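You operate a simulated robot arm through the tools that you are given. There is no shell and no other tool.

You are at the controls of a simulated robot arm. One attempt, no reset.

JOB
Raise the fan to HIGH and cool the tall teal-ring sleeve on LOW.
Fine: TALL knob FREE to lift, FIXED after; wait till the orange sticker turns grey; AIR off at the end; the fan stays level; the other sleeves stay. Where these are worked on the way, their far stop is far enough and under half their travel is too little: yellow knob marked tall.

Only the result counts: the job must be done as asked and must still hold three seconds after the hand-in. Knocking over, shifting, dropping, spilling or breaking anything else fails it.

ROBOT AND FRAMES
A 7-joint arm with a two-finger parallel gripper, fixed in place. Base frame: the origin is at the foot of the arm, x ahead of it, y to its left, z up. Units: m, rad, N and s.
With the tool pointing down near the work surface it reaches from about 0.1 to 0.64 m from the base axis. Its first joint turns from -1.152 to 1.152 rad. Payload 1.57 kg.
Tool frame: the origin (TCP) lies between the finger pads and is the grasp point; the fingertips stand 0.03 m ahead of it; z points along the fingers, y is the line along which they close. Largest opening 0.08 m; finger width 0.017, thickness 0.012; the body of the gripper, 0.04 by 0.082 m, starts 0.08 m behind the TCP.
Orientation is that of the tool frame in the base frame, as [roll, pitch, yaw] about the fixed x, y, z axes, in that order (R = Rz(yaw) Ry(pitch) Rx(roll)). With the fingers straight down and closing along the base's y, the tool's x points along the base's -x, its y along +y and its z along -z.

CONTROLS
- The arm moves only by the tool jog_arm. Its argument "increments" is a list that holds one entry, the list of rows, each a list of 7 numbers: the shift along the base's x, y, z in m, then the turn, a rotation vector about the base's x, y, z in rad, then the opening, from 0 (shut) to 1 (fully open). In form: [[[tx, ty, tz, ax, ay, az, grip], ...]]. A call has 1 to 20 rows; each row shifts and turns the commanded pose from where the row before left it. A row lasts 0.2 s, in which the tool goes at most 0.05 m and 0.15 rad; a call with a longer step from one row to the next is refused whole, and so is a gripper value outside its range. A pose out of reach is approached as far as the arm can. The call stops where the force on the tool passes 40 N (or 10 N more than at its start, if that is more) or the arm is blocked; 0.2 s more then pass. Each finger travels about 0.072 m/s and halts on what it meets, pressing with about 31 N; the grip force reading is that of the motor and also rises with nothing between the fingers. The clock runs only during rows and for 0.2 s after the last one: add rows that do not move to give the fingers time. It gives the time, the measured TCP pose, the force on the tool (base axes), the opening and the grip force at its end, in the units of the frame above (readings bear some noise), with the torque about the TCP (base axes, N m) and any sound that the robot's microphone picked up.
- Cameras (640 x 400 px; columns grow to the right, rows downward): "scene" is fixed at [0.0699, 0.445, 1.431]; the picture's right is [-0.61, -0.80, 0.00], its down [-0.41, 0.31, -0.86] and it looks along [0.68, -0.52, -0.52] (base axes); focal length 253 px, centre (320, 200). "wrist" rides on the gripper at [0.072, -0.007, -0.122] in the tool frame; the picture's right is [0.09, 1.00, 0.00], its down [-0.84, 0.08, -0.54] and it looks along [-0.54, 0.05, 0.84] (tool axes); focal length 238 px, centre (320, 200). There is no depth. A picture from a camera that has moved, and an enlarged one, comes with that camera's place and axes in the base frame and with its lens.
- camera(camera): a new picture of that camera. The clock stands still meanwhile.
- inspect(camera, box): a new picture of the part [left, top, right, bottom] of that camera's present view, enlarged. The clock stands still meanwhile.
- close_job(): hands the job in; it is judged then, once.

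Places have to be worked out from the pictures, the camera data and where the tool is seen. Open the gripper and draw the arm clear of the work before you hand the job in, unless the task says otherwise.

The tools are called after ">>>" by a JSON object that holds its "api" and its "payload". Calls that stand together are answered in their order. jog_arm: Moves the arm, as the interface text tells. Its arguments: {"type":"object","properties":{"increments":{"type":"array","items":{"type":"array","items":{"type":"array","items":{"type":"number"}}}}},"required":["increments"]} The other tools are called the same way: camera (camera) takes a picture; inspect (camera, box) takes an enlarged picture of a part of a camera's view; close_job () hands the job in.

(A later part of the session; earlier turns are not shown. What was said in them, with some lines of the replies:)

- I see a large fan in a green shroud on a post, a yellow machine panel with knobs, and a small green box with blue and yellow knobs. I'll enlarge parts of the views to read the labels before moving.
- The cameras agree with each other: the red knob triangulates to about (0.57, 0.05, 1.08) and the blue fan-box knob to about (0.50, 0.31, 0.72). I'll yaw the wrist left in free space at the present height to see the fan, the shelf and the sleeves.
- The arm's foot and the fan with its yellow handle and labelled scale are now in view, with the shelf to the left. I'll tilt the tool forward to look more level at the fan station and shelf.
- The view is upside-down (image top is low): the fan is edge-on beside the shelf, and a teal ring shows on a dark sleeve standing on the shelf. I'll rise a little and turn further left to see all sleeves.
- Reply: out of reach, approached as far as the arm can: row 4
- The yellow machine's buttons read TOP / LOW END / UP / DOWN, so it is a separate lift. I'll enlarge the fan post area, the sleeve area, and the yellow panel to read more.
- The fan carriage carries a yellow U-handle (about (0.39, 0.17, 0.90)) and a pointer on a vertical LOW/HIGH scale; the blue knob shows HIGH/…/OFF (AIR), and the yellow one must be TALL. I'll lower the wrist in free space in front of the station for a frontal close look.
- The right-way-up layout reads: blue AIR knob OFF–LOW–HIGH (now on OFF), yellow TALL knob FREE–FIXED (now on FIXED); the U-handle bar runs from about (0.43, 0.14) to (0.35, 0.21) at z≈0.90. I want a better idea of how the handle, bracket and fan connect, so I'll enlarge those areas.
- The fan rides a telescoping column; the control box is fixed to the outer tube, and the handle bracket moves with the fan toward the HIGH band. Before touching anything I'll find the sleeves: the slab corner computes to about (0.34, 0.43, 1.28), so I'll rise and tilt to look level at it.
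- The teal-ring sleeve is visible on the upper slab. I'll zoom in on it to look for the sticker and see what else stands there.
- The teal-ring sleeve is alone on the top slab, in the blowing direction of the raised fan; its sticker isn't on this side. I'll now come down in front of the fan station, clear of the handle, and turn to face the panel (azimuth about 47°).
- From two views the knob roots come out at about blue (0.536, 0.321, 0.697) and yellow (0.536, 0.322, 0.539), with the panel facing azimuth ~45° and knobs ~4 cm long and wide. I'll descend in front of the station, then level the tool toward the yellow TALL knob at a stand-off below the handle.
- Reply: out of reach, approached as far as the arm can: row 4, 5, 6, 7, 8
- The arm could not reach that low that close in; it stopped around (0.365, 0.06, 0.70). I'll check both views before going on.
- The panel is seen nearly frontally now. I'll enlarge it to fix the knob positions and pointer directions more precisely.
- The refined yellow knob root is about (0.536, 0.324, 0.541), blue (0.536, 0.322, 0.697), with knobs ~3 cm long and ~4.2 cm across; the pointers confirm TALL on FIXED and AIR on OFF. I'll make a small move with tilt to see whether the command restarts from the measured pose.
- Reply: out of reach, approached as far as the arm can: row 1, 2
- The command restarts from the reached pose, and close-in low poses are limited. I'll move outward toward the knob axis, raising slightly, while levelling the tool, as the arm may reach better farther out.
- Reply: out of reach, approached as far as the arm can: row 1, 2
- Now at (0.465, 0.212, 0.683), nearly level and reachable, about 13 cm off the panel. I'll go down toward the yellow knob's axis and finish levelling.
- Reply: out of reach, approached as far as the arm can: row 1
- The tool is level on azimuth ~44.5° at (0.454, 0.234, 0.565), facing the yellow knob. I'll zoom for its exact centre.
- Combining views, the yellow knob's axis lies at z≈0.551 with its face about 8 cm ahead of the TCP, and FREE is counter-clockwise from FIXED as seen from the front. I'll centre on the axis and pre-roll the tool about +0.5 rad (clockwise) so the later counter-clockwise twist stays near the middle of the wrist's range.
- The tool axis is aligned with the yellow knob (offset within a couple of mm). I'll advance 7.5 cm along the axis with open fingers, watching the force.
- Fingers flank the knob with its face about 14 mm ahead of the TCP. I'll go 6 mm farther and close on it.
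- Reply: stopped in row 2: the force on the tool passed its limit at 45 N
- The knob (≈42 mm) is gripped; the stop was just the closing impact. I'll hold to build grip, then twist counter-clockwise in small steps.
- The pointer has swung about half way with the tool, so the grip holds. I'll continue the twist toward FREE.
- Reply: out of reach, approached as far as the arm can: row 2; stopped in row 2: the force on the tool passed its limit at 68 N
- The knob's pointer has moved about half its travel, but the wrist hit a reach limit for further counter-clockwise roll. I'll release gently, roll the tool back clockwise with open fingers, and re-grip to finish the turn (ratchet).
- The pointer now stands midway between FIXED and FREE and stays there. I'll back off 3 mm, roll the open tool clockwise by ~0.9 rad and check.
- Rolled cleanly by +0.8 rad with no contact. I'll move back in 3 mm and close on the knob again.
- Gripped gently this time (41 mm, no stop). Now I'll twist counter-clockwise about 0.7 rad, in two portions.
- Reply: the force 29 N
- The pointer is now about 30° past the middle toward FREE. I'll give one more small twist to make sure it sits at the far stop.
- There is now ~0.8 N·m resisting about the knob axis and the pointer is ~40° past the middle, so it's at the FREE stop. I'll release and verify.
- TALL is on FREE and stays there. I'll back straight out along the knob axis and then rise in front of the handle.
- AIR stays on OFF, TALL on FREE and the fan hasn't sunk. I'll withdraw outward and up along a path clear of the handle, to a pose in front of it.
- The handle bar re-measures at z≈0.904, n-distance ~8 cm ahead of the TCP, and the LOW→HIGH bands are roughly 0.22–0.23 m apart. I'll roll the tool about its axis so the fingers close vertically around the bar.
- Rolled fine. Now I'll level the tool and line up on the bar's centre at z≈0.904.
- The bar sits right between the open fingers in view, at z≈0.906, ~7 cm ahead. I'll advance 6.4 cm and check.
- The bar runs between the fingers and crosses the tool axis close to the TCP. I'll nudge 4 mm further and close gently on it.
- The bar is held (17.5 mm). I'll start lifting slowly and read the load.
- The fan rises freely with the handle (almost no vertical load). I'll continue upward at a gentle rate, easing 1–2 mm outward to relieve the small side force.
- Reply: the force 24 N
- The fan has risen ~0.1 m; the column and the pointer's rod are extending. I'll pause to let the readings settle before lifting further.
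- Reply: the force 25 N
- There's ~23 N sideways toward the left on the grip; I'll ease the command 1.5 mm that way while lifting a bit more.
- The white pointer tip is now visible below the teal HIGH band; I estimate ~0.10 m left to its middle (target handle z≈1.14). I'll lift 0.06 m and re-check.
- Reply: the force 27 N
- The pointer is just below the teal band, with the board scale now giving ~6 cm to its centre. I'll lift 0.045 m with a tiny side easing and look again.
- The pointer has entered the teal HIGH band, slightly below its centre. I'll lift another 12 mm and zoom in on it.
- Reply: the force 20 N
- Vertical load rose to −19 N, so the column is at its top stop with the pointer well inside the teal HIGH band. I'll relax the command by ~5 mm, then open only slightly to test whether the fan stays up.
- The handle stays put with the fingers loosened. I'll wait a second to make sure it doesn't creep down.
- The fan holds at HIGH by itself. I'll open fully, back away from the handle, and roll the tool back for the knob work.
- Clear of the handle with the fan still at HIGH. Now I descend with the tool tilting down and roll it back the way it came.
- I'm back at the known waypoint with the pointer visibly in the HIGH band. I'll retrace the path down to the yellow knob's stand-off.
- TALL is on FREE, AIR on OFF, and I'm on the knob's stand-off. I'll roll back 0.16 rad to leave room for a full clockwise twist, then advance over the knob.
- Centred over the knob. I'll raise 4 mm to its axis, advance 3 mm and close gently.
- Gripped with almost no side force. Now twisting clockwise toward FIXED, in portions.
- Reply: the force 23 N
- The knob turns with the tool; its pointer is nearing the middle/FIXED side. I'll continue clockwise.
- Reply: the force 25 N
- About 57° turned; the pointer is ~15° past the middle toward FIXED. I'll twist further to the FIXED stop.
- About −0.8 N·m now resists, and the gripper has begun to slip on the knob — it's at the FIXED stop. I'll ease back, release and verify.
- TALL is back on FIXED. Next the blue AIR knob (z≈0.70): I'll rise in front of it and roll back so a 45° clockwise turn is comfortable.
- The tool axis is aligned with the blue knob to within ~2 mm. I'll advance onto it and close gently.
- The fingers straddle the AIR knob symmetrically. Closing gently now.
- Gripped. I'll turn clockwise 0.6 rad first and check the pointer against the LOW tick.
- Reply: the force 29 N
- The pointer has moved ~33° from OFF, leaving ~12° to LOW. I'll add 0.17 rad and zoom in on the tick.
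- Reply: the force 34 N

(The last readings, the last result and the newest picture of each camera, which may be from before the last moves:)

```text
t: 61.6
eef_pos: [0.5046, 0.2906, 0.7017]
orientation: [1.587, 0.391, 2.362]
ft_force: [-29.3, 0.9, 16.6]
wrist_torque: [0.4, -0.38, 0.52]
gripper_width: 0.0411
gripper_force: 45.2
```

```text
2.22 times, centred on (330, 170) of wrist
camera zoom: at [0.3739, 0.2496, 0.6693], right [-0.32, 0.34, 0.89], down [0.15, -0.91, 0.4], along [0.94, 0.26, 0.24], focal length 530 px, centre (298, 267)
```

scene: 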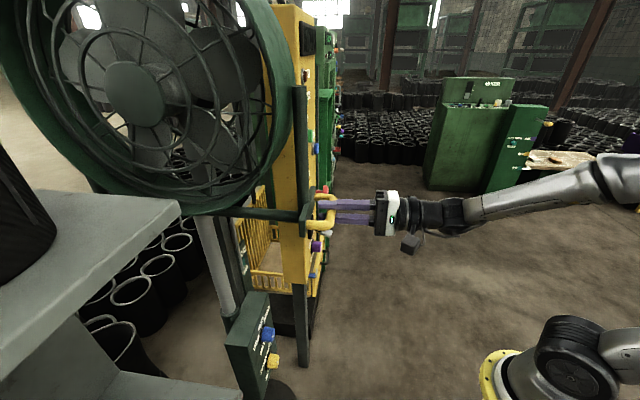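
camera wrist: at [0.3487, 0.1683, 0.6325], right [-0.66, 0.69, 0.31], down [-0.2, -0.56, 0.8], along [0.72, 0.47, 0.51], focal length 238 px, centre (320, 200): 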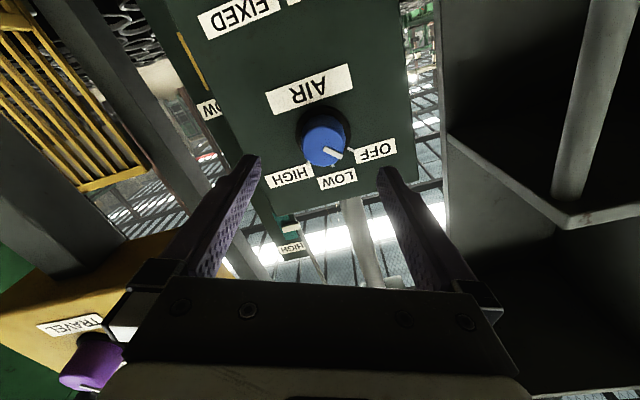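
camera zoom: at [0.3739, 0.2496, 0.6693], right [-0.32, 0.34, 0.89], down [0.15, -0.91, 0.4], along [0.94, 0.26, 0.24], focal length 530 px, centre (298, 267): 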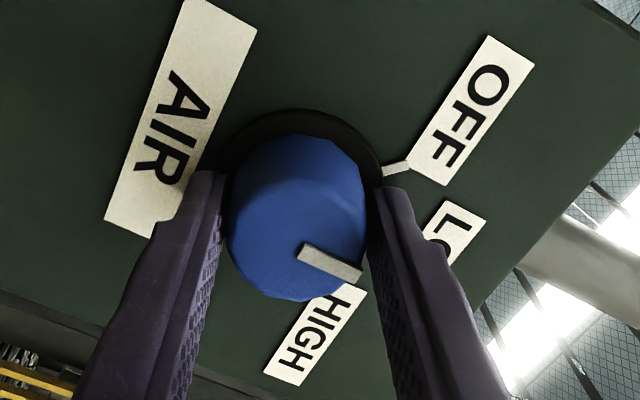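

By the tool's roll the pointer is now about at the LOW position. I'll release, back off a little and check where it stands and whether the fan runs.

>>> {"api": "jog_arm", "payload": {"increments": [[[0, 0, 0, 0, 0, 0, 0.65], [0, 0, 0, 0, 0, 0, 1], [0, 0, 0, 0, 0, 0, 1], [-0.01, -0.01, 0, 0, 0, 0, 1], [-0.02, -0.02, 0, 0, 0, 0, 1], [-0.02, -0.02, 0, 0, 0, 0, 1]]]}}

>>> {"api": "inspect", "payload": {"camera": "wrist", "box": [220, 60, 440, 240]}}

>>> {"api": "camera", "payload": {"camera": "scene"}}

```text
t: 63.0
eef_pos: [0.4562, 0.2415, 0.699]
orientation: [1.59, 0.392, 2.358]
ft_force: [-0.1, -0.4, 0.3]
wrist_torque: [-0.02, 0.01, 0.0]
gripper_width: 0.0799
gripper_force: 0.0
```

```text
2.22 times, centred on (330, 150) of wrist
camera zoom: at [0.3247, 0.2007, 0.6691], right [-0.32, 0.34, 0.88], down [0.14, -0.9, 0.4], along [0.94, 0.25, 0.24], focal length 530 px, centre (298, 311)
```

zoom: 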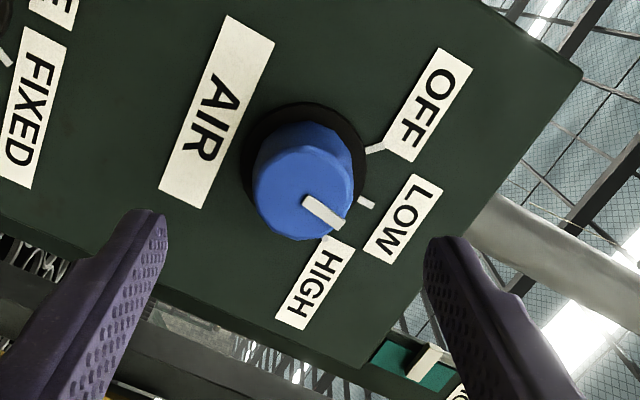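

```text
taken
```

scene: 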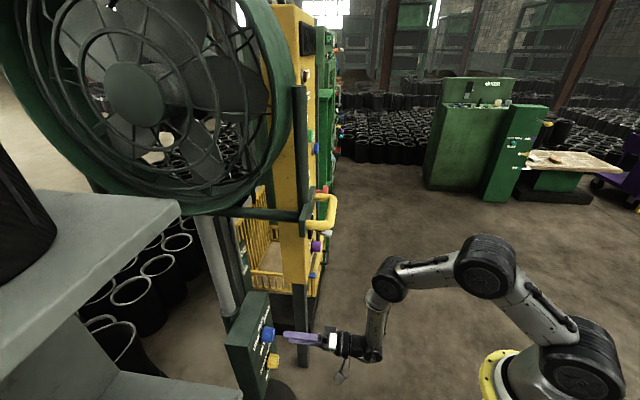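

The AIR pointer stands on LOW and the blades have moved, so the fan is running. While it cools, I'll withdraw, roll back, and go up for a look at the sleeve's sticker.

>>> {"api": "jog_arm", "payload": {"increments": [[[-0.015, -0.02, 0, -0.0943, -0.0943, 0, 1], [-0.015, -0.025, 0, -0.0943, -0.0943, 0, 1], [-0.01, -0.025, 0.005, -0.0943, -0.0943, 0, 1], [-0.01, -0.02, 0.01, -0.0943, -0.0943, 0, 1], [-0.01, -0.015, 0.02, -0.0943, -0.0943, 0, 1], [-0.01, -0.01, 0.03, -0.0943, -0.0943, 0, 1], [-0.01, -0.005, 0.03, -0.0943, -0.0943, 0, 1], [-0.01, -0.01, 0.03, -0.09, 0.09, 0, 1], [-0.01, -0.01, 0.04, -0.09, 0.09, 0, 1], [-0.01, -0.01, 0.04, -0.09, 0.09, 0, 1]]]}}

>>> {"api": "camera", "payload": {"camera": "scene"}}

>>> {"api": "camera", "payload": {"camera": "wrist"}}

```text
t: 65.2
eef_pos: [0.3473, 0.0955, 0.9059]
orientation: [2.619, 1.115, -2.946]
ft_force: [-0.3, 0.7, -0.6]
wrist_torque: [-0.01, -0.02, -0.02]
gripper_width: 0.0798
gripper_force: 0.1
```

```text
taken
```

scene: 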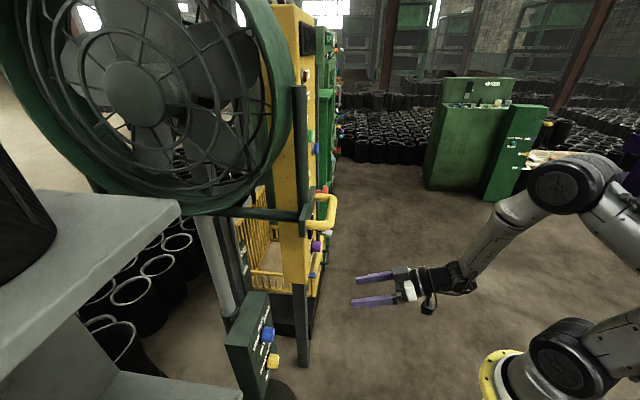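

```text
taken
camera wrist: at [0.239, 0.0049, 0.8864], right [-0.64, 0.75, 0.14], down [-0.05, -0.22, 0.98], along [0.76, 0.62, 0.17], focal length 238 px, centre (320, 200)
```

wrist: 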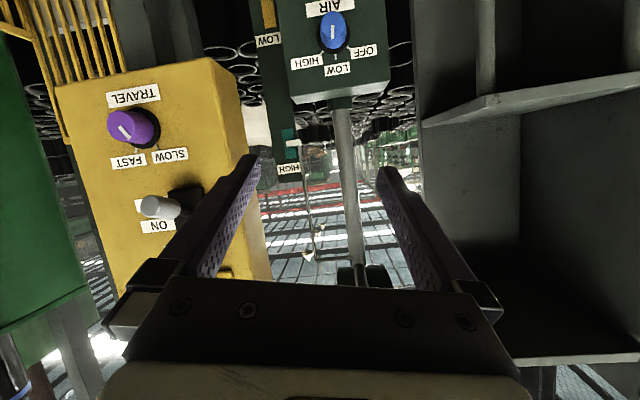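

The blades are spinning and the AIR pointer still reads LOW. I'll go up and turn left to look at the sleeve from the robot side.

>>> {"api": "jog_arm", "payload": {"increments": [[[-0.015, -0.006, 0.04, 0, 0, 0, 1], [-0.015, -0.006, 0.04, 0, 0, 0, 1], [-0.015, -0.006, 0.04, 0, 0, 0, 1], [-0.015, -0.006, 0.04, 0, 0, 0, 1], [-0.015, -0.006, 0.04, 0, 0, 0, 1], [0, 0.002, 0.04, 0, 0, 0.13, 1], [0, 0.002, 0.04, 0, 0, 0.13, 1], [0, 0.002, 0.04, 0, 0, 0.13, 1], [0, 0.002, 0.04, 0, 0, 0.13, 1], [0, 0.002, 0.04, 0, 0, 0.13, 1], [0, 0.002, 0.04, 0, 0, 0.13, 1], [0, 0.002, 0.03, 0, 0, 0.1, 1]]]}}

>>> {"api": "camera", "payload": {"camera": "wrist"}}

```text
t: 67.8
eef_pos: [0.2758, 0.0818, 1.3551]
orientation: [2.614, 1.118, -2.103]
ft_force: [0.3, 0.5, 0.9]
wrist_torque: [-0.02, -0.02, -0.03]
gripper_width: 0.08
gripper_force: 0.1
out of reach, approached as far as the arm can: row 12
```

```text
taken
camera wrist: at [0.2722, -0.0585, 1.335], right [-0.99, 0.01, 0.14], down [0.13, -0.18, 0.97], along [0.04, 0.98, 0.18], focal length 238 px, centre (320, 200)
```

wrist: 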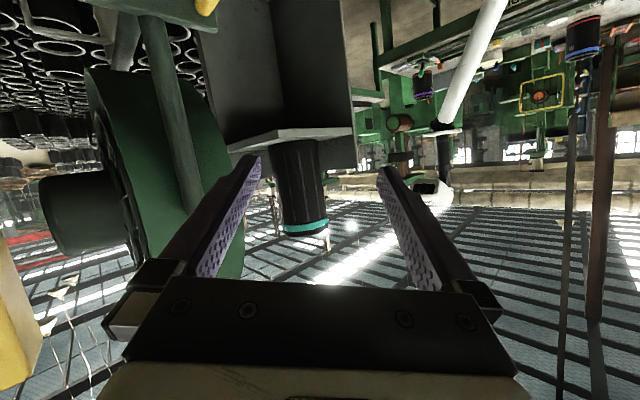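

The sleeve is in view beside the fan. I'll zoom in on it to look for the sticker.

>>> {"api": "inspect", "payload": {"camera": "wrist", "box": [220, 110, 380, 250]}}

>>> {"api": "inspect", "payload": {"camera": "wrist", "box": [400, 0, 640, 180]}}

```text
2.86 times, centred on (300, 180) of wrist
camera zoom: at [0.2722, -0.0585, 1.335], right [-0.99, 0.01, 0.14], down [0.13, -0.18, 0.97], along [0.04, 0.98, 0.18], focal length 681 px, centre (377, 257)
```

zoom: 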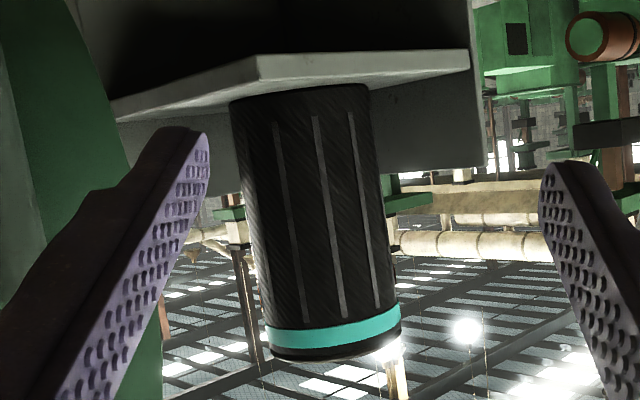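

```text
2.22 times, centred on (520, 90) of wrist
camera zoom: at [0.2722, -0.0585, 1.335], right [-0.99, 0.01, 0.14], down [0.13, -0.18, 0.97], along [0.04, 0.98, 0.18], focal length 530 px, centre (-124, 444)
```

zoom: 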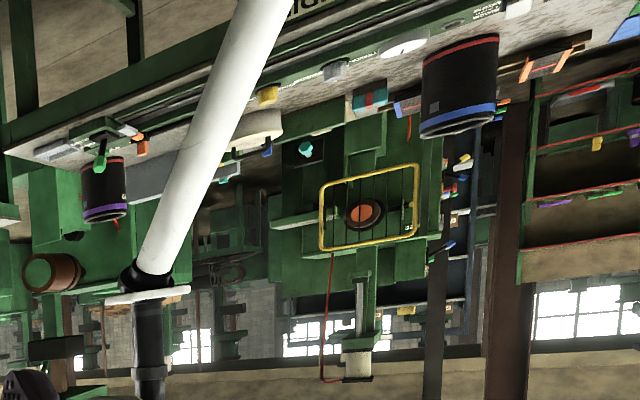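

No orange patch is visible on this side of the sleeve. I'll zoom tighter on the sleeve and its rim, and check the scene view of its other side.

>>> {"api": "inspect", "payload": {"camera": "wrist", "box": [260, 130, 345, 245]}}

>>> {"api": "inspect", "payload": {"camera": "scene", "box": [0, 120, 100, 330]}}

```text
3.48 times, centred on (302, 188) of wrist
camera zoom: at [0.2722, -0.0585, 1.335], right [-0.99, 0.01, 0.14], down [0.13, -0.18, 0.97], along [0.04, 0.98, 0.18], focal length 829 px, centre (381, 244)
```

zoom: 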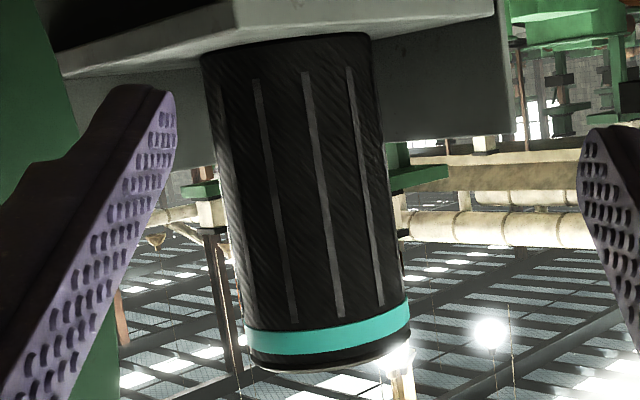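

```text
1.90 times, centred on (50, 225) of scene
camera zoom: at [0.0699, 0.445, 1.431], right [-0.61, -0.8, 0.0], down [-0.41, 0.31, -0.86], along [0.68, -0.52, -0.52], focal length 482 px, centre (834, 152)
```

zoom: 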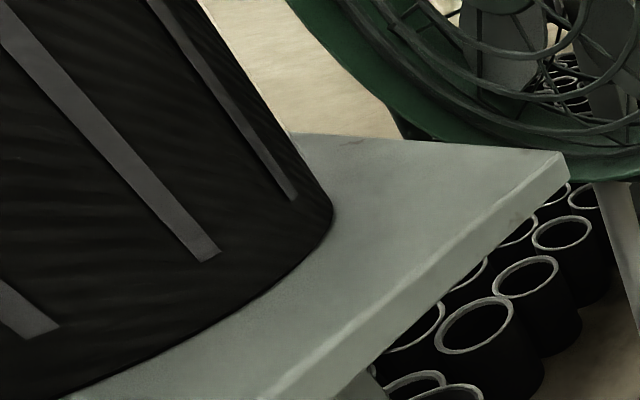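

There's a faint sliver at the sleeve's left-facing edge. I'll zoom right in there.

>>> {"api": "inspect", "payload": {"camera": "wrist", "box": [305, 175, 345, 235]}}

```text
6.67 times, centred on (325, 205) of wrist
camera zoom: at [0.2722, -0.0585, 1.335], right [-0.99, 0.01, 0.14], down [0.13, -0.18, 0.97], along [0.04, 0.98, 0.18], focal length 1589 px, centre (287, 167)
```

zoom: 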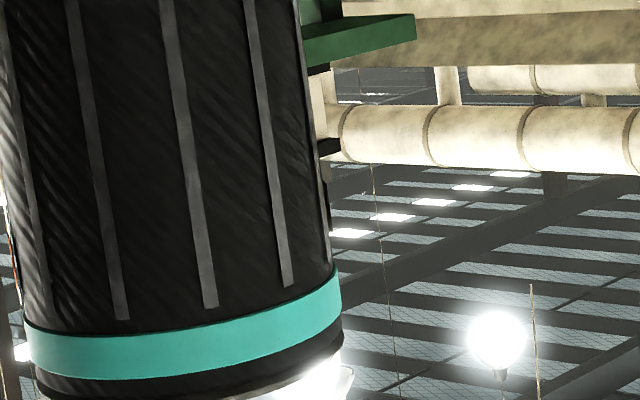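

A thin edge of something sits on the sleeve's left-facing side. I'll move the camera further left (still clear of shelf and camera post) to view that side.

>>> {"api": "jog_arm", "payload": {"increments": [[[-0.0225, 0.02, -0.003, 0, 0, -0.1, 1], [-0.0225, 0.02, -0.003, 0, 0, -0.1, 1], [-0.0225, 0.02, -0.003, 0, 0, -0.1, 1], [-0.0225, 0.02, -0.003, 0, 0, -0.1, 1], [-0.0225, 0.02, -0.003, 0, 0, -0.1, 1], [-0.0225, 0.02, -0.003, 0, 0, -0.1, 1]]]}}

>>> {"api": "camera", "payload": {"camera": "wrist"}}

>>> {"api": "camera", "payload": {"camera": "scene"}}

```text
t: 69.2
eef_pos: [0.1451, 0.1965, 1.333]
orientation: [2.619, 1.119, -2.689]
ft_force: [-4.5, 3.3, 0.1]
wrist_torque: [-0.09, -0.11, -0.27]
gripper_width: 0.0799
gripper_force: 0.0
```

```text
taken
camera wrist: at [0.0642, 0.0819, 1.3141], right [-0.82, 0.56, 0.13], down [0.01, -0.22, 0.97], along [0.58, 0.8, 0.18], focal length 238 px, centre (320, 200)
```

wrist: 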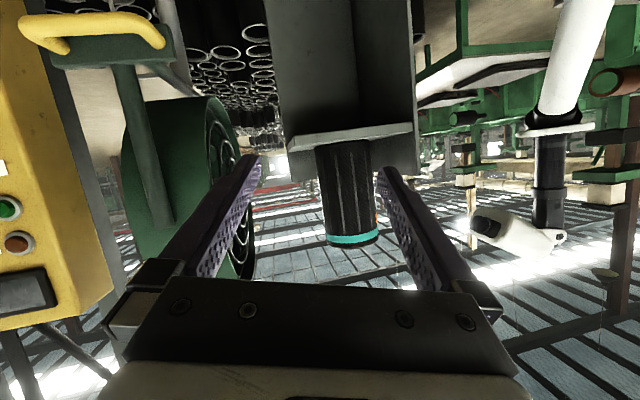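

```text
taken
```

scene: 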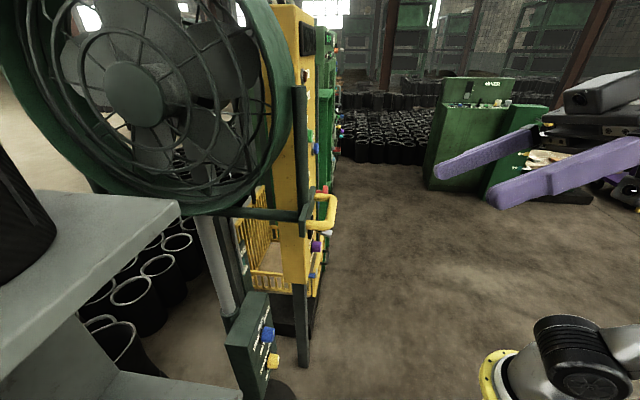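

An orange spot shows at the sleeve's left-facing edge. Zooming in.

>>> {"api": "inspect", "payload": {"camera": "wrist", "box": [310, 135, 400, 250]}}

>>> {"api": "inspect", "payload": {"camera": "scene", "box": [0, 0, 300, 220]}}

```text
3.48 times, centred on (355, 192) of wrist
camera zoom: at [0.0642, 0.0819, 1.3141], right [-0.82, 0.56, 0.13], down [0.01, -0.22, 0.97], along [0.58, 0.8, 0.18], focal length 829 px, centre (198, 226)
```

zoom: 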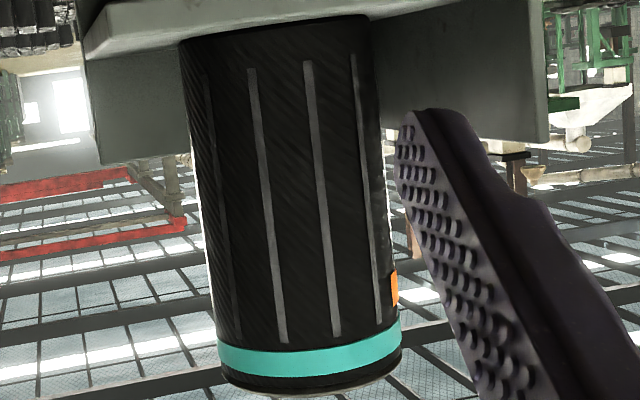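

```text
1.82 times, centred on (150, 110) of scene
camera zoom: at [0.07, 0.4448, 1.4311], right [-0.61, -0.8, 0.0], down [-0.41, 0.31, -0.86], along [0.68, -0.52, -0.52], focal length 461 px, centre (629, 364)
```

zoom: 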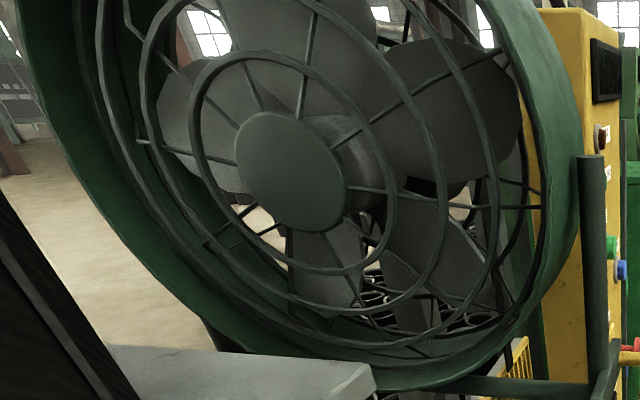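

The orange sticker is visible at the sleeve's edge, just above mid-right by the teal ring. I'll hold still and wait while it cools, then compare.

>>> {"api": "jog_arm", "payload": {"increments": [[[0, 0, 0, 0, 0, 0, 1], [0, 0, 0, 0, 0, 0, 1], [0, 0, 0, 0, 0, 0, 1], [0, 0, 0, 0, 0, 0, 1], [0, 0, 0, 0, 0, 0, 1], [0, 0, 0, 0, 0, 0, 1], [0, 0, 0, 0, 0, 0, 1], [0, 0, 0, 0, 0, 0, 1], [0, 0, 0, 0, 0, 0, 1], [0, 0, 0, 0, 0, 0, 1]]]}}

>>> {"api": "inspect", "payload": {"camera": "wrist", "box": [340, 180, 390, 235]}}

>>> {"api": "inspect", "payload": {"camera": "scene", "box": [0, 0, 300, 220]}}

```text
t: 71.4
eef_pos: [0.1419, 0.2001, 1.3334]
orientation: [2.62, 1.118, -2.666]
ft_force: [-0.3, -0.1, -0.1]
wrist_torque: [0.0, 0.02, 0.02]
gripper_width: 0.08
gripper_force: 0.0
```

```text
7.27 times, centred on (365, 208) of wrist
camera zoom: at [0.0625, 0.0837, 1.3143], right [-0.83, 0.54, 0.13], down [0.01, -0.22, 0.97], along [0.56, 0.81, 0.18], focal length 1734 px, centre (-7, 146)
```

zoom: 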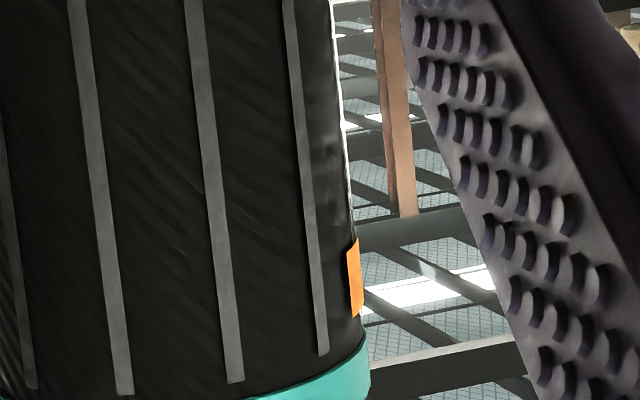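

```text
1.82 times, centred on (150, 110) of scene
camera zoom: at [0.0699, 0.445, 1.431], right [-0.61, -0.8, 0.0], down [-0.41, 0.31, -0.86], along [0.68, -0.52, -0.52], focal length 461 px, centre (629, 364)
```

zoom: 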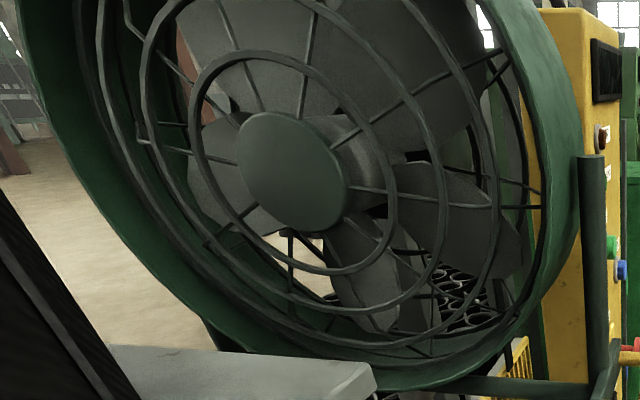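

The fan is turning and the sticker is still clearly orange. I'll keep waiting.

>>> {"api": "jog_arm", "payload": {"increments": [[[0, 0, 0, 0, 0, 0, 1], [0, 0, 0, 0, 0, 0, 1], [0, 0, 0, 0, 0, 0, 1], [0, 0, 0, 0, 0, 0, 1], [0, 0, 0, 0, 0, 0, 1], [0, 0, 0, 0, 0, 0, 1], [0, 0, 0, 0, 0, 0, 1], [0, 0, 0, 0, 0, 0, 1], [0, 0, 0, 0, 0, 0, 1], [0, 0, 0, 0, 0, 0, 1], [0, 0, 0, 0, 0, 0, 1], [0, 0, 0, 0, 0, 0, 1], [0, 0, 0, 0, 0, 0, 1], [0, 0, 0, 0, 0, 0, 1], [0, 0, 0, 0, 0, 0, 1], [0, 0, 0, 0, 0, 0, 1], [0, 0, 0, 0, 0, 0, 1], [0, 0, 0, 0, 0, 0, 1], [0, 0, 0, 0, 0, 0, 1], [0, 0, 0, 0, 0, 0, 1]]]}}

>>> {"api": "inspect", "payload": {"camera": "wrist", "box": [340, 180, 390, 235]}}

```text
t: 75.6
eef_pos: [0.141, 0.2, 1.3334]
orientation: [2.62, 1.119, -2.665]
ft_force: [0.1, 0.5, 1.4]
wrist_torque: [0.01, 0.01, -0.01]
gripper_width: 0.0797
gripper_force: 0.0
```

```text
7.27 times, centred on (365, 208) of wrist
camera zoom: at [0.0625, 0.0837, 1.3143], right [-0.83, 0.54, 0.13], down [0.01, -0.22, 0.97], along [0.56, 0.81, 0.18], focal length 1734 px, centre (-7, 146)
```

zoom: 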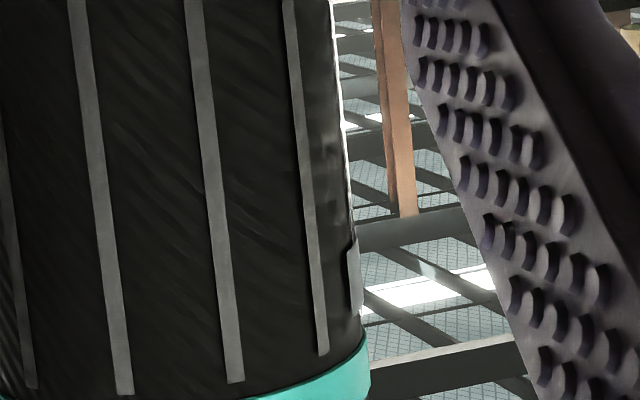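

The sticker has turned grey. I'll go straight back to the AIR knob along the same path to switch it OFF.

>>> {"api": "jog_arm", "payload": {"increments": [[[0.032, -0.0325, -0.018, 0, 0, -0.07, 1], [0.032, -0.0325, -0.018, 0, 0, -0.07, 1], [0.032, -0.0325, -0.018, 0, 0, -0.07, 1], [0.032, -0.0325, -0.018, 0, 0, -0.07, 1], [0.0095, 0.003, -0.044, 0, 0, 0, 1], [0.0095, 0.003, -0.044, 0, 0, 0, 1], [0.0095, 0.003, -0.044, 0, 0, 0, 1], [0.0095, 0.003, -0.044, 0, 0, 0, 1], [0.0095, 0.003, -0.044, 0, 0, 0, 1], [0.0095, 0.003, -0.044, 0, 0, 0, 1], [0.0095, 0.003, -0.044, 0, 0, 0, 1], [0.0095, 0.003, -0.044, 0, 0, 0, 1]]]}}

>>> {"api": "camera", "payload": {"camera": "wrist"}}

```text
t: 78.2
eef_pos: [0.3373, 0.0925, 0.9122]
orientation: [2.621, 1.119, -2.943]
ft_force: [-0.8, -0.5, 0.2]
wrist_torque: [0.03, 0.0, 0.01]
gripper_width: 0.08
gripper_force: 0.0
```

```text
taken
camera wrist: at [0.2307, 0.0033, 0.892], right [-0.65, 0.75, 0.13], down [-0.05, -0.22, 0.97], along [0.76, 0.62, 0.18], focal length 238 px, centre (320, 200)
```

wrist: 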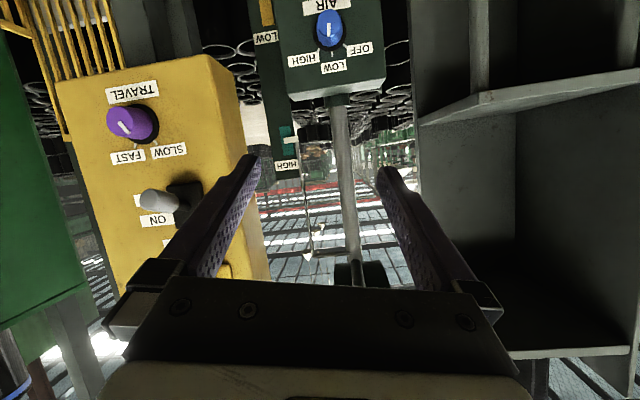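

Back at the waypoint below the raised handle; pointer still in HIGH and AIR on LOW. I'll retrace to the AIR knob stand-off, rolling clockwise so the turn to OFF stays in range.

>>> {"api": "jog_arm", "payload": {"increments": [[[0.012, 0.01, -0.04, 0.09, -0.09, 0, 1], [0.012, 0.01, -0.04, 0.09, -0.09, 0, 1], [0.012, 0.012, -0.03, 0.09, -0.09, 0, 1], [0.01, 0.006, -0.03, 0.0943, 0.0943, 0, 1], [0.01, 0.01, -0.03, 0.0943, 0.0943, 0, 1], [0.01, 0.015, -0.02, 0.0943, 0.0943, 0, 1], [0.01, 0.02, -0.012, 0.0943, 0.0943, 0, 1], [0.011, 0.024, -0.008, 0.0943, 0.0943, 0, 1], [0.015, 0.022, 0, 0.0943, 0.0943, 0, 1], [0.015, 0.018, 0, 0.0943, 0.0943, 0, 1]]]}}

>>> {"api": "inspect", "payload": {"camera": "wrist", "box": [220, 60, 440, 240]}}

```text
t: 80.4
eef_pos: [0.46, 0.2405, 0.697]
orientation: [1.594, 0.388, 2.359]
ft_force: [-0.2, 0.3, 0.1]
wrist_torque: [-0.01, 0.0, 0.01]
gripper_width: 0.08
gripper_force: 0.1
```

```text
2.22 times, centred on (330, 150) of wrist
camera zoom: at [0.3288, 0.1989, 0.6672], right [-0.31, 0.34, 0.89], down [0.14, -0.91, 0.4], along [0.94, 0.25, 0.23], focal length 530 px, centre (298, 311)
```

zoom: 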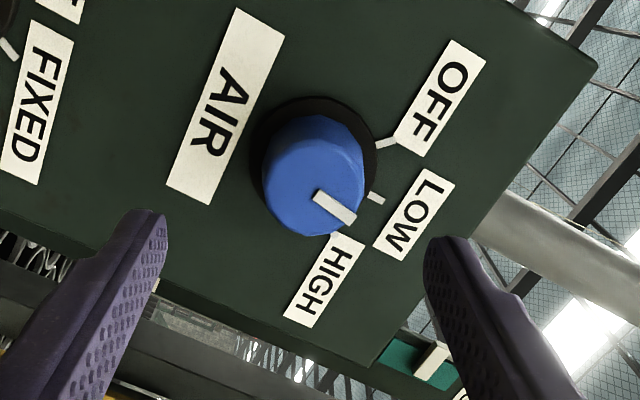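

AIR reads LOW and TALL reads FIXED. I'll advance to the earlier grasp point (0.5045, 0.2915, 0.701) and close gently.

>>> {"api": "jog_arm", "payload": {"increments": [[[0.009, 0.0155, 0.004, 0, 0, 0, 1], [0.012, 0.012, 0, 0, 0, 0, 1], [0.012, 0.012, 0, 0, 0, 0, 1], [0.0115, 0.0115, 0, 0, 0, 0, 1], [0, 0, 0, 0, 0, 0, 0.65], [0, 0, 0, 0, 0, 0, 0.65], [0, 0, 0, 0, 0, 0, 0.58], [0, 0, 0, 0, 0, 0, 0.54], [0, 0, 0, 0, 0, 0, 0.5], [0, 0, 0, 0, 0, 0, 0.4], [0, 0, 0, 0, 0, 0, 0], [0, 0, 0, 0, 0, 0, 0]]]}}

>>> {"api": "inspect", "payload": {"camera": "wrist", "box": [220, 80, 440, 260]}}

```text
t: 83.0
eef_pos: [0.5029, 0.2918, 0.7007]
orientation: [1.606, 0.389, 2.358]
ft_force: [12.1, -7.7, -26.4]
wrist_torque: [-0.12, 0.14, -1.03]
gripper_width: 0.0414
gripper_force: 44.4
```

```text
2.22 times, centred on (330, 170) of wrist
camera zoom: at [0.3709, 0.2513, 0.6716], right [-0.3, 0.35, 0.89], down [0.14, -0.9, 0.41], along [0.94, 0.25, 0.22], focal length 530 px, centre (298, 267)
```

zoom: 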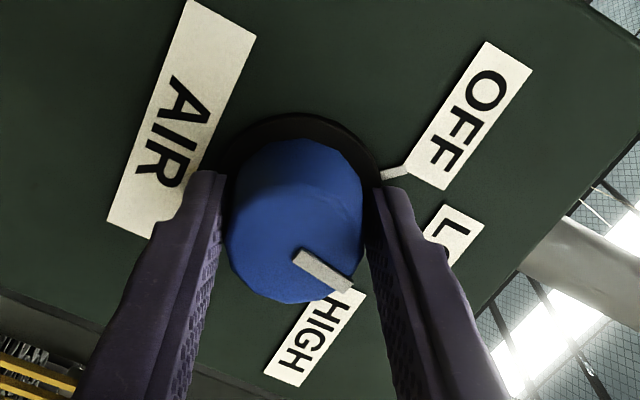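

Gripped. I'll twist counter-clockwise toward OFF, easing the command 1 mm down to relieve the side load.

>>> {"api": "jog_arm", "payload": {"increments": [[[0, 0, -0.001, -0.0707, -0.0707, 0, 0], [0, 0, 0, -0.0707, -0.0707, 0, 0], [0, 0, 0, -0.0707, -0.0707, 0, 0], [0, 0, 0, -0.0707, -0.0707, 0, 0], [0, 0, 0, -0.0707, -0.0707, 0, 0], [0, 0, 0, -0.0707, -0.0707, 0, 0]]]}}

>>> {"api": "inspect", "payload": {"camera": "wrist", "box": [220, 80, 440, 260]}}

```text
t: 84.4
eef_pos: [0.5032, 0.2918, 0.7008]
orientation: [1.62, 0.992, 2.383]
ft_force: [11.9, -0.1, -29.5]
wrist_torque: [-0.49, 0.51, -0.26]
gripper_width: 0.0414
gripper_force: 45.0
```

```text
2.22 times, centred on (330, 170) of wrist
camera zoom: at [0.3915, 0.2293, 0.6403], right [-0.61, 0.64, 0.47], down [-0.1, -0.65, 0.76], along [0.79, 0.41, 0.46], focal length 530 px, centre (298, 267)
```

zoom: 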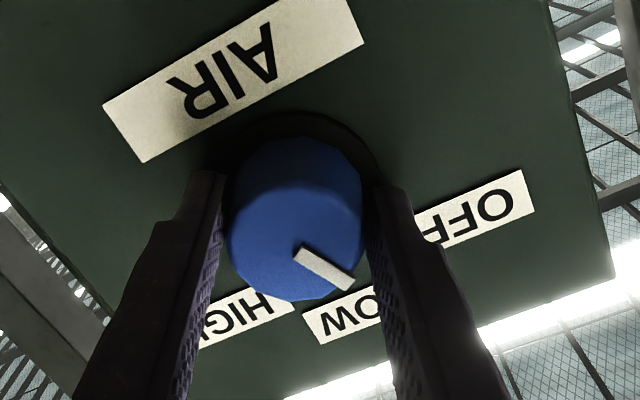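

The pointer is moving toward OFF with the tool. I'll continue to the OFF stop.

>>> {"api": "jog_arm", "payload": {"increments": [[[-0.0005, 0.0005, -0.001, -0.0707, -0.0707, 0, 0], [0, 0, 0, -0.0707, -0.0707, 0, 0], [0, 0, 0, -0.0707, -0.0707, 0, 0], [0, 0, 0, -0.0707, -0.0707, 0, 0]]]}}

>>> {"api": "inspect", "payload": {"camera": "wrist", "box": [220, 80, 440, 260]}}

```text
t: 85.4
eef_pos: [0.5035, 0.292, 0.7009]
orientation: [1.636, 1.392, 2.399]
ft_force: [3.4, -16.6, -14.3]
wrist_torque: [-0.19, 1.11, -0.18]
gripper_width: 0.0412
gripper_force: 45.0
```

```text
2.22 times, centred on (330, 170) of wrist
camera zoom: at [0.411, 0.2105, 0.6315], right [-0.69, 0.72, 0.09], down [-0.33, -0.42, 0.84], along [0.64, 0.55, 0.53], focal length 530 px, centre (298, 267)
```

zoom: 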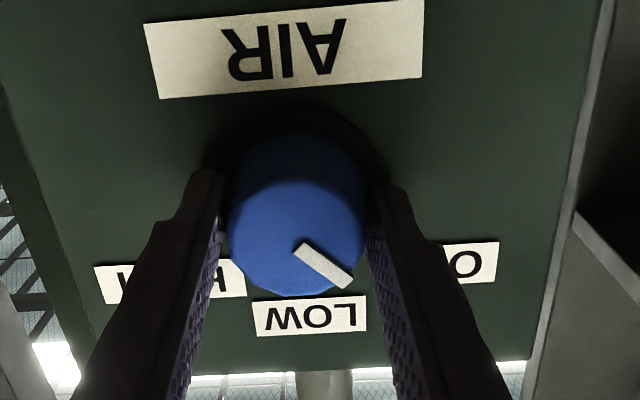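

There's ~0.65 N·m resisting and the pointer is near OFF. One more small twist, then release and verify.

>>> {"api": "jog_arm", "payload": {"increments": [[[0, 0, 0, -0.05, -0.05, 0, 0], [0, 0, 0, 0, 0, 0, 0], [0, 0, 0, 0.02, 0.02, 0, 0], [0, 0, 0, 0, 0, 0, 0.65], [0, 0, 0, 0, 0, 0, 1], [0, 0, 0, 0, 0, 0, 1], [-0.01, -0.01, 0, 0, 0, 0, 1], [-0.02, -0.02, 0, 0, 0, 0, 1], [-0.02, -0.02, 0, 0, 0, 0, 1]]]}}

>>> {"api": "camera", "payload": {"camera": "wrist"}}

>>> {"api": "inspect", "payload": {"camera": "wrist", "box": [220, 60, 440, 240]}}

>>> {"api": "inspect", "payload": {"camera": "scene", "box": [0, 0, 300, 220]}}

```text
t: 87.4
eef_pos: [0.4533, 0.2423, 0.7033]
orientation: [1.602, 1.434, 2.371]
ft_force: [0.8, -0.2, 0.8]
wrist_torque: [0.0, 0.0, 0.01]
gripper_width: 0.0801
gripper_force: 0.1
```

```text
taken
camera wrist: at [0.3636, 0.1586, 0.6318], right [-0.69, 0.72, 0.04], down [-0.36, -0.4, 0.84], along [0.62, 0.57, 0.54], focal length 238 px, centre (320, 200)
```

wrist: 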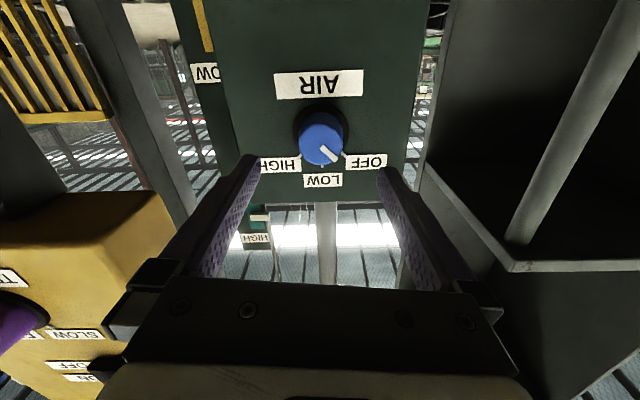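

```text
2.22 times, centred on (330, 150) of wrist
camera zoom: at [0.3636, 0.1586, 0.6318], right [-0.69, 0.72, 0.04], down [-0.36, -0.4, 0.84], along [0.62, 0.57, 0.54], focal length 530 px, centre (298, 311)
```

zoom: 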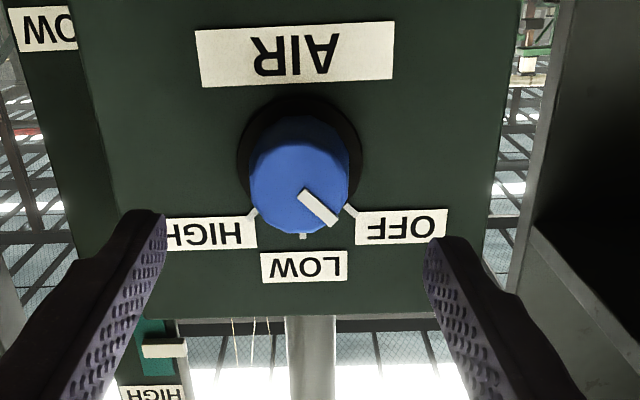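

```text
1.82 times, centred on (150, 110) of scene
camera zoom: at [0.0699, 0.4451, 1.431], right [-0.6, -0.8, 0.0], down [-0.41, 0.31, -0.86], along [0.68, -0.52, -0.52], focal length 461 px, centre (629, 364)
```

zoom: 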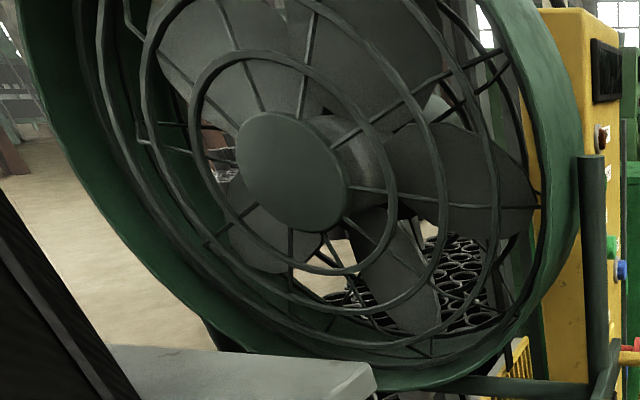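

AIR is back at its original OFF angle. I'll withdraw along the known path, then check that the blades have stopped and everything is in place.

>>> {"api": "jog_arm", "payload": {"increments": [[[-0.015, -0.02, 0, 0, 0, 0, 1], [-0.012, -0.025, 0, 0, 0, 0, 1], [-0.01, -0.025, 0.005, -0.05, 0.05, 0, 1], [-0.01, -0.02, 0.01, -0.05, 0.05, 0, 1], [-0.01, -0.015, 0.02, -0.05, 0.05, 0, 1], [-0.01, -0.01, 0.03, -0.05, 0.05, 0, 1], [-0.01, -0.01, 0.035, -0.05, 0.05, 0, 1], [-0.01, -0.01, 0.04, -0.05, 0.05, 0, 1], [-0.01, -0.01, 0.04, 0, 0, 0, 1]]]}}

>>> {"api": "inspect", "payload": {"camera": "scene", "box": [0, 0, 300, 220]}}

>>> {"api": "camera", "payload": {"camera": "wrist"}}

```text
t: 89.4
eef_pos: [0.3608, 0.0977, 0.8817]
orientation: [2.867, 1.121, -2.679]
ft_force: [0.3, 0.4, 0.5]
wrist_torque: [-0.01, 0.01, 0.02]
gripper_width: 0.08
gripper_force: 0.0
out of reach, approached as far as the arm can: row 4
```

```text
1.82 times, centred on (150, 110) of scene
camera zoom: at [0.0699, 0.445, 1.431], right [-0.6, -0.8, 0.0], down [-0.41, 0.31, -0.86], along [0.68, -0.52, -0.52], focal length 461 px, centre (629, 364)
```

zoom: 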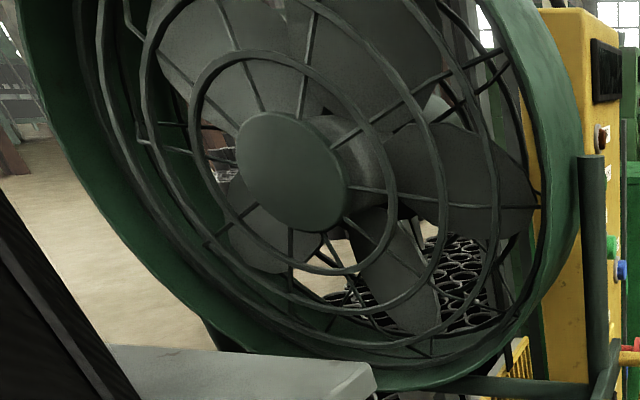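

```text
taken
camera wrist: at [0.2581, 0.0018, 0.867], right [-0.68, 0.73, 0.03], down [-0.08, -0.12, 0.99], along [0.73, 0.67, 0.14], focal length 238 px, centre (320, 200)
```

wrist: 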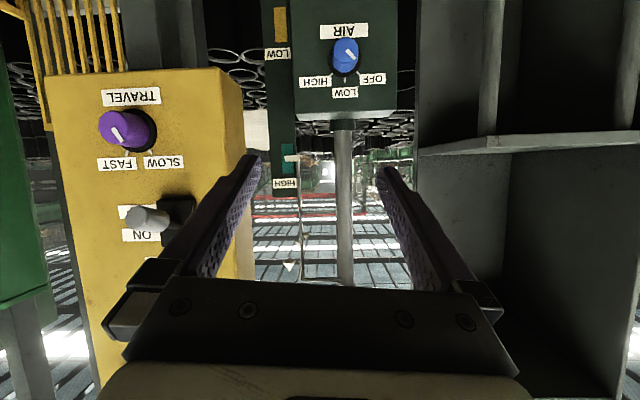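

The blades are in exactly the same position as 2 s ago, so the fan has stopped. I'll rise to a clear parking pose and do a last check of panel, pointer and sleeve.

>>> {"api": "jog_arm", "payload": {"increments": [[[-0.015, -0.006, 0.04, -0.05, 0.05, 0, 1], [-0.015, -0.006, 0.04, -0.05, 0.05, 0, 1], [-0.015, -0.006, 0.04, -0.05, 0.05, 0, 1], [-0.015, -0.006, 0.04, -0.05, 0.05, 0, 1], [-0.015, -0.006, 0.04, -0.05, 0.05, 0, 1], [-0.015, -0.006, 0.04, -0.05, 0.05, 0, 1], [-0.015, -0.006, 0.03, -0.05, 0.05, 0, 1]]]}}

>>> {"api": "camera", "payload": {"camera": "wrist"}}

>>> {"api": "inspect", "payload": {"camera": "wrist", "box": [240, 0, 420, 150]}}

>>> {"api": "camera", "payload": {"camera": "scene"}}

```text
t: 91.0
eef_pos: [0.2545, 0.0578, 1.1542]
orientation: [3.057, 0.643, -2.527]
ft_force: [-0.2, 0.0, 0.3]
wrist_torque: [0.0, 0.0, -0.01]
gripper_width: 0.08
gripper_force: 0.0
```

```text
taken
camera wrist: at [0.1586, -0.0326, 1.2082], right [-0.67, 0.74, 0.01], down [0.26, 0.22, 0.94], along [0.69, 0.63, -0.34], focal length 238 px, centre (320, 200)
```

wrist: 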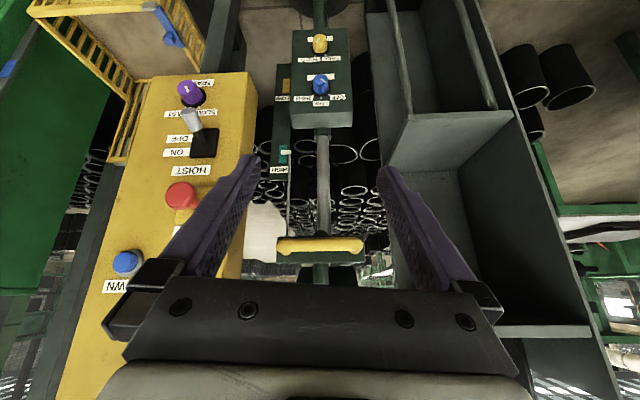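

```text
2.67 times, centred on (330, 75) of wrist
camera zoom: at [0.1586, -0.0326, 1.2082], right [-0.67, 0.74, 0.01], down [0.26, 0.22, 0.94], along [0.69, 0.63, -0.34], focal length 636 px, centre (293, 533)
```

zoom: 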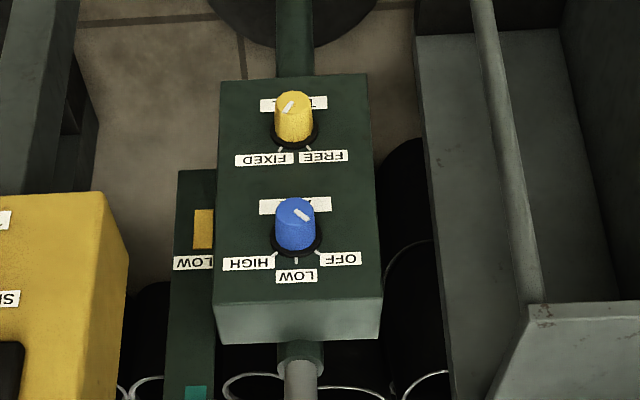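

```text
taken
```

scene: 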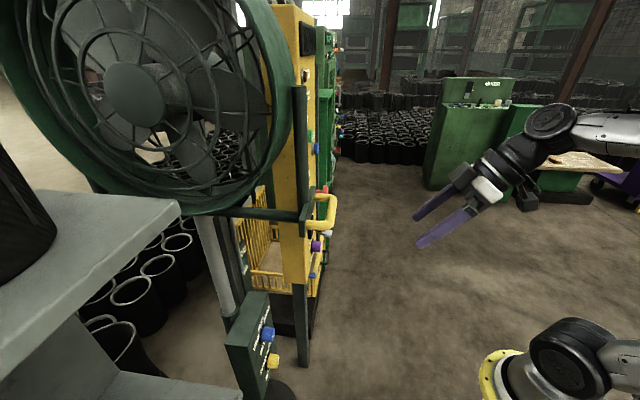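

The final check shows:
- TALL is on FIXED and AIR is on OFF, with the blades still.
- The pointer is in the HIGH band.
- The sleeve hasn't moved, and its sticker was grey when I last saw it.
- The gripper is open and clear of the work.

I'm handing the job in.

>>> {"api": "close_job", "payload": {}}

```text
The job is handed in.
```

I raised the fan to HIGH and cooled the tall teal-ring sleeve on LOW until its orange sticker turned grey, then handed the job in.

- **TALL knob:** I turned it to the FREE stop before lifting and back to the FIXED stop afterwards. The pointer is inside the HIGH band and the column held its height on its own.
- **Cooling:** AIR ran on LOW from about 61 s. The sticker was still orange at 71 s and grey at 76 s. I did not look at it again after that.
- **AIR off:** The knob was back on OFF by about 86 s, and two pictures 2 s apart showed the blades in the same position. The fan therefore ran about 10 s longer than the sticker needed, while the arm travelled back.
- **Everything else:** I touched only the two knobs and the lift handle. The fan looked level in the pictures, though I did not measure it. I did not touch any sleeve.
- **Arm:** The gripper is open and parked clear of the station.
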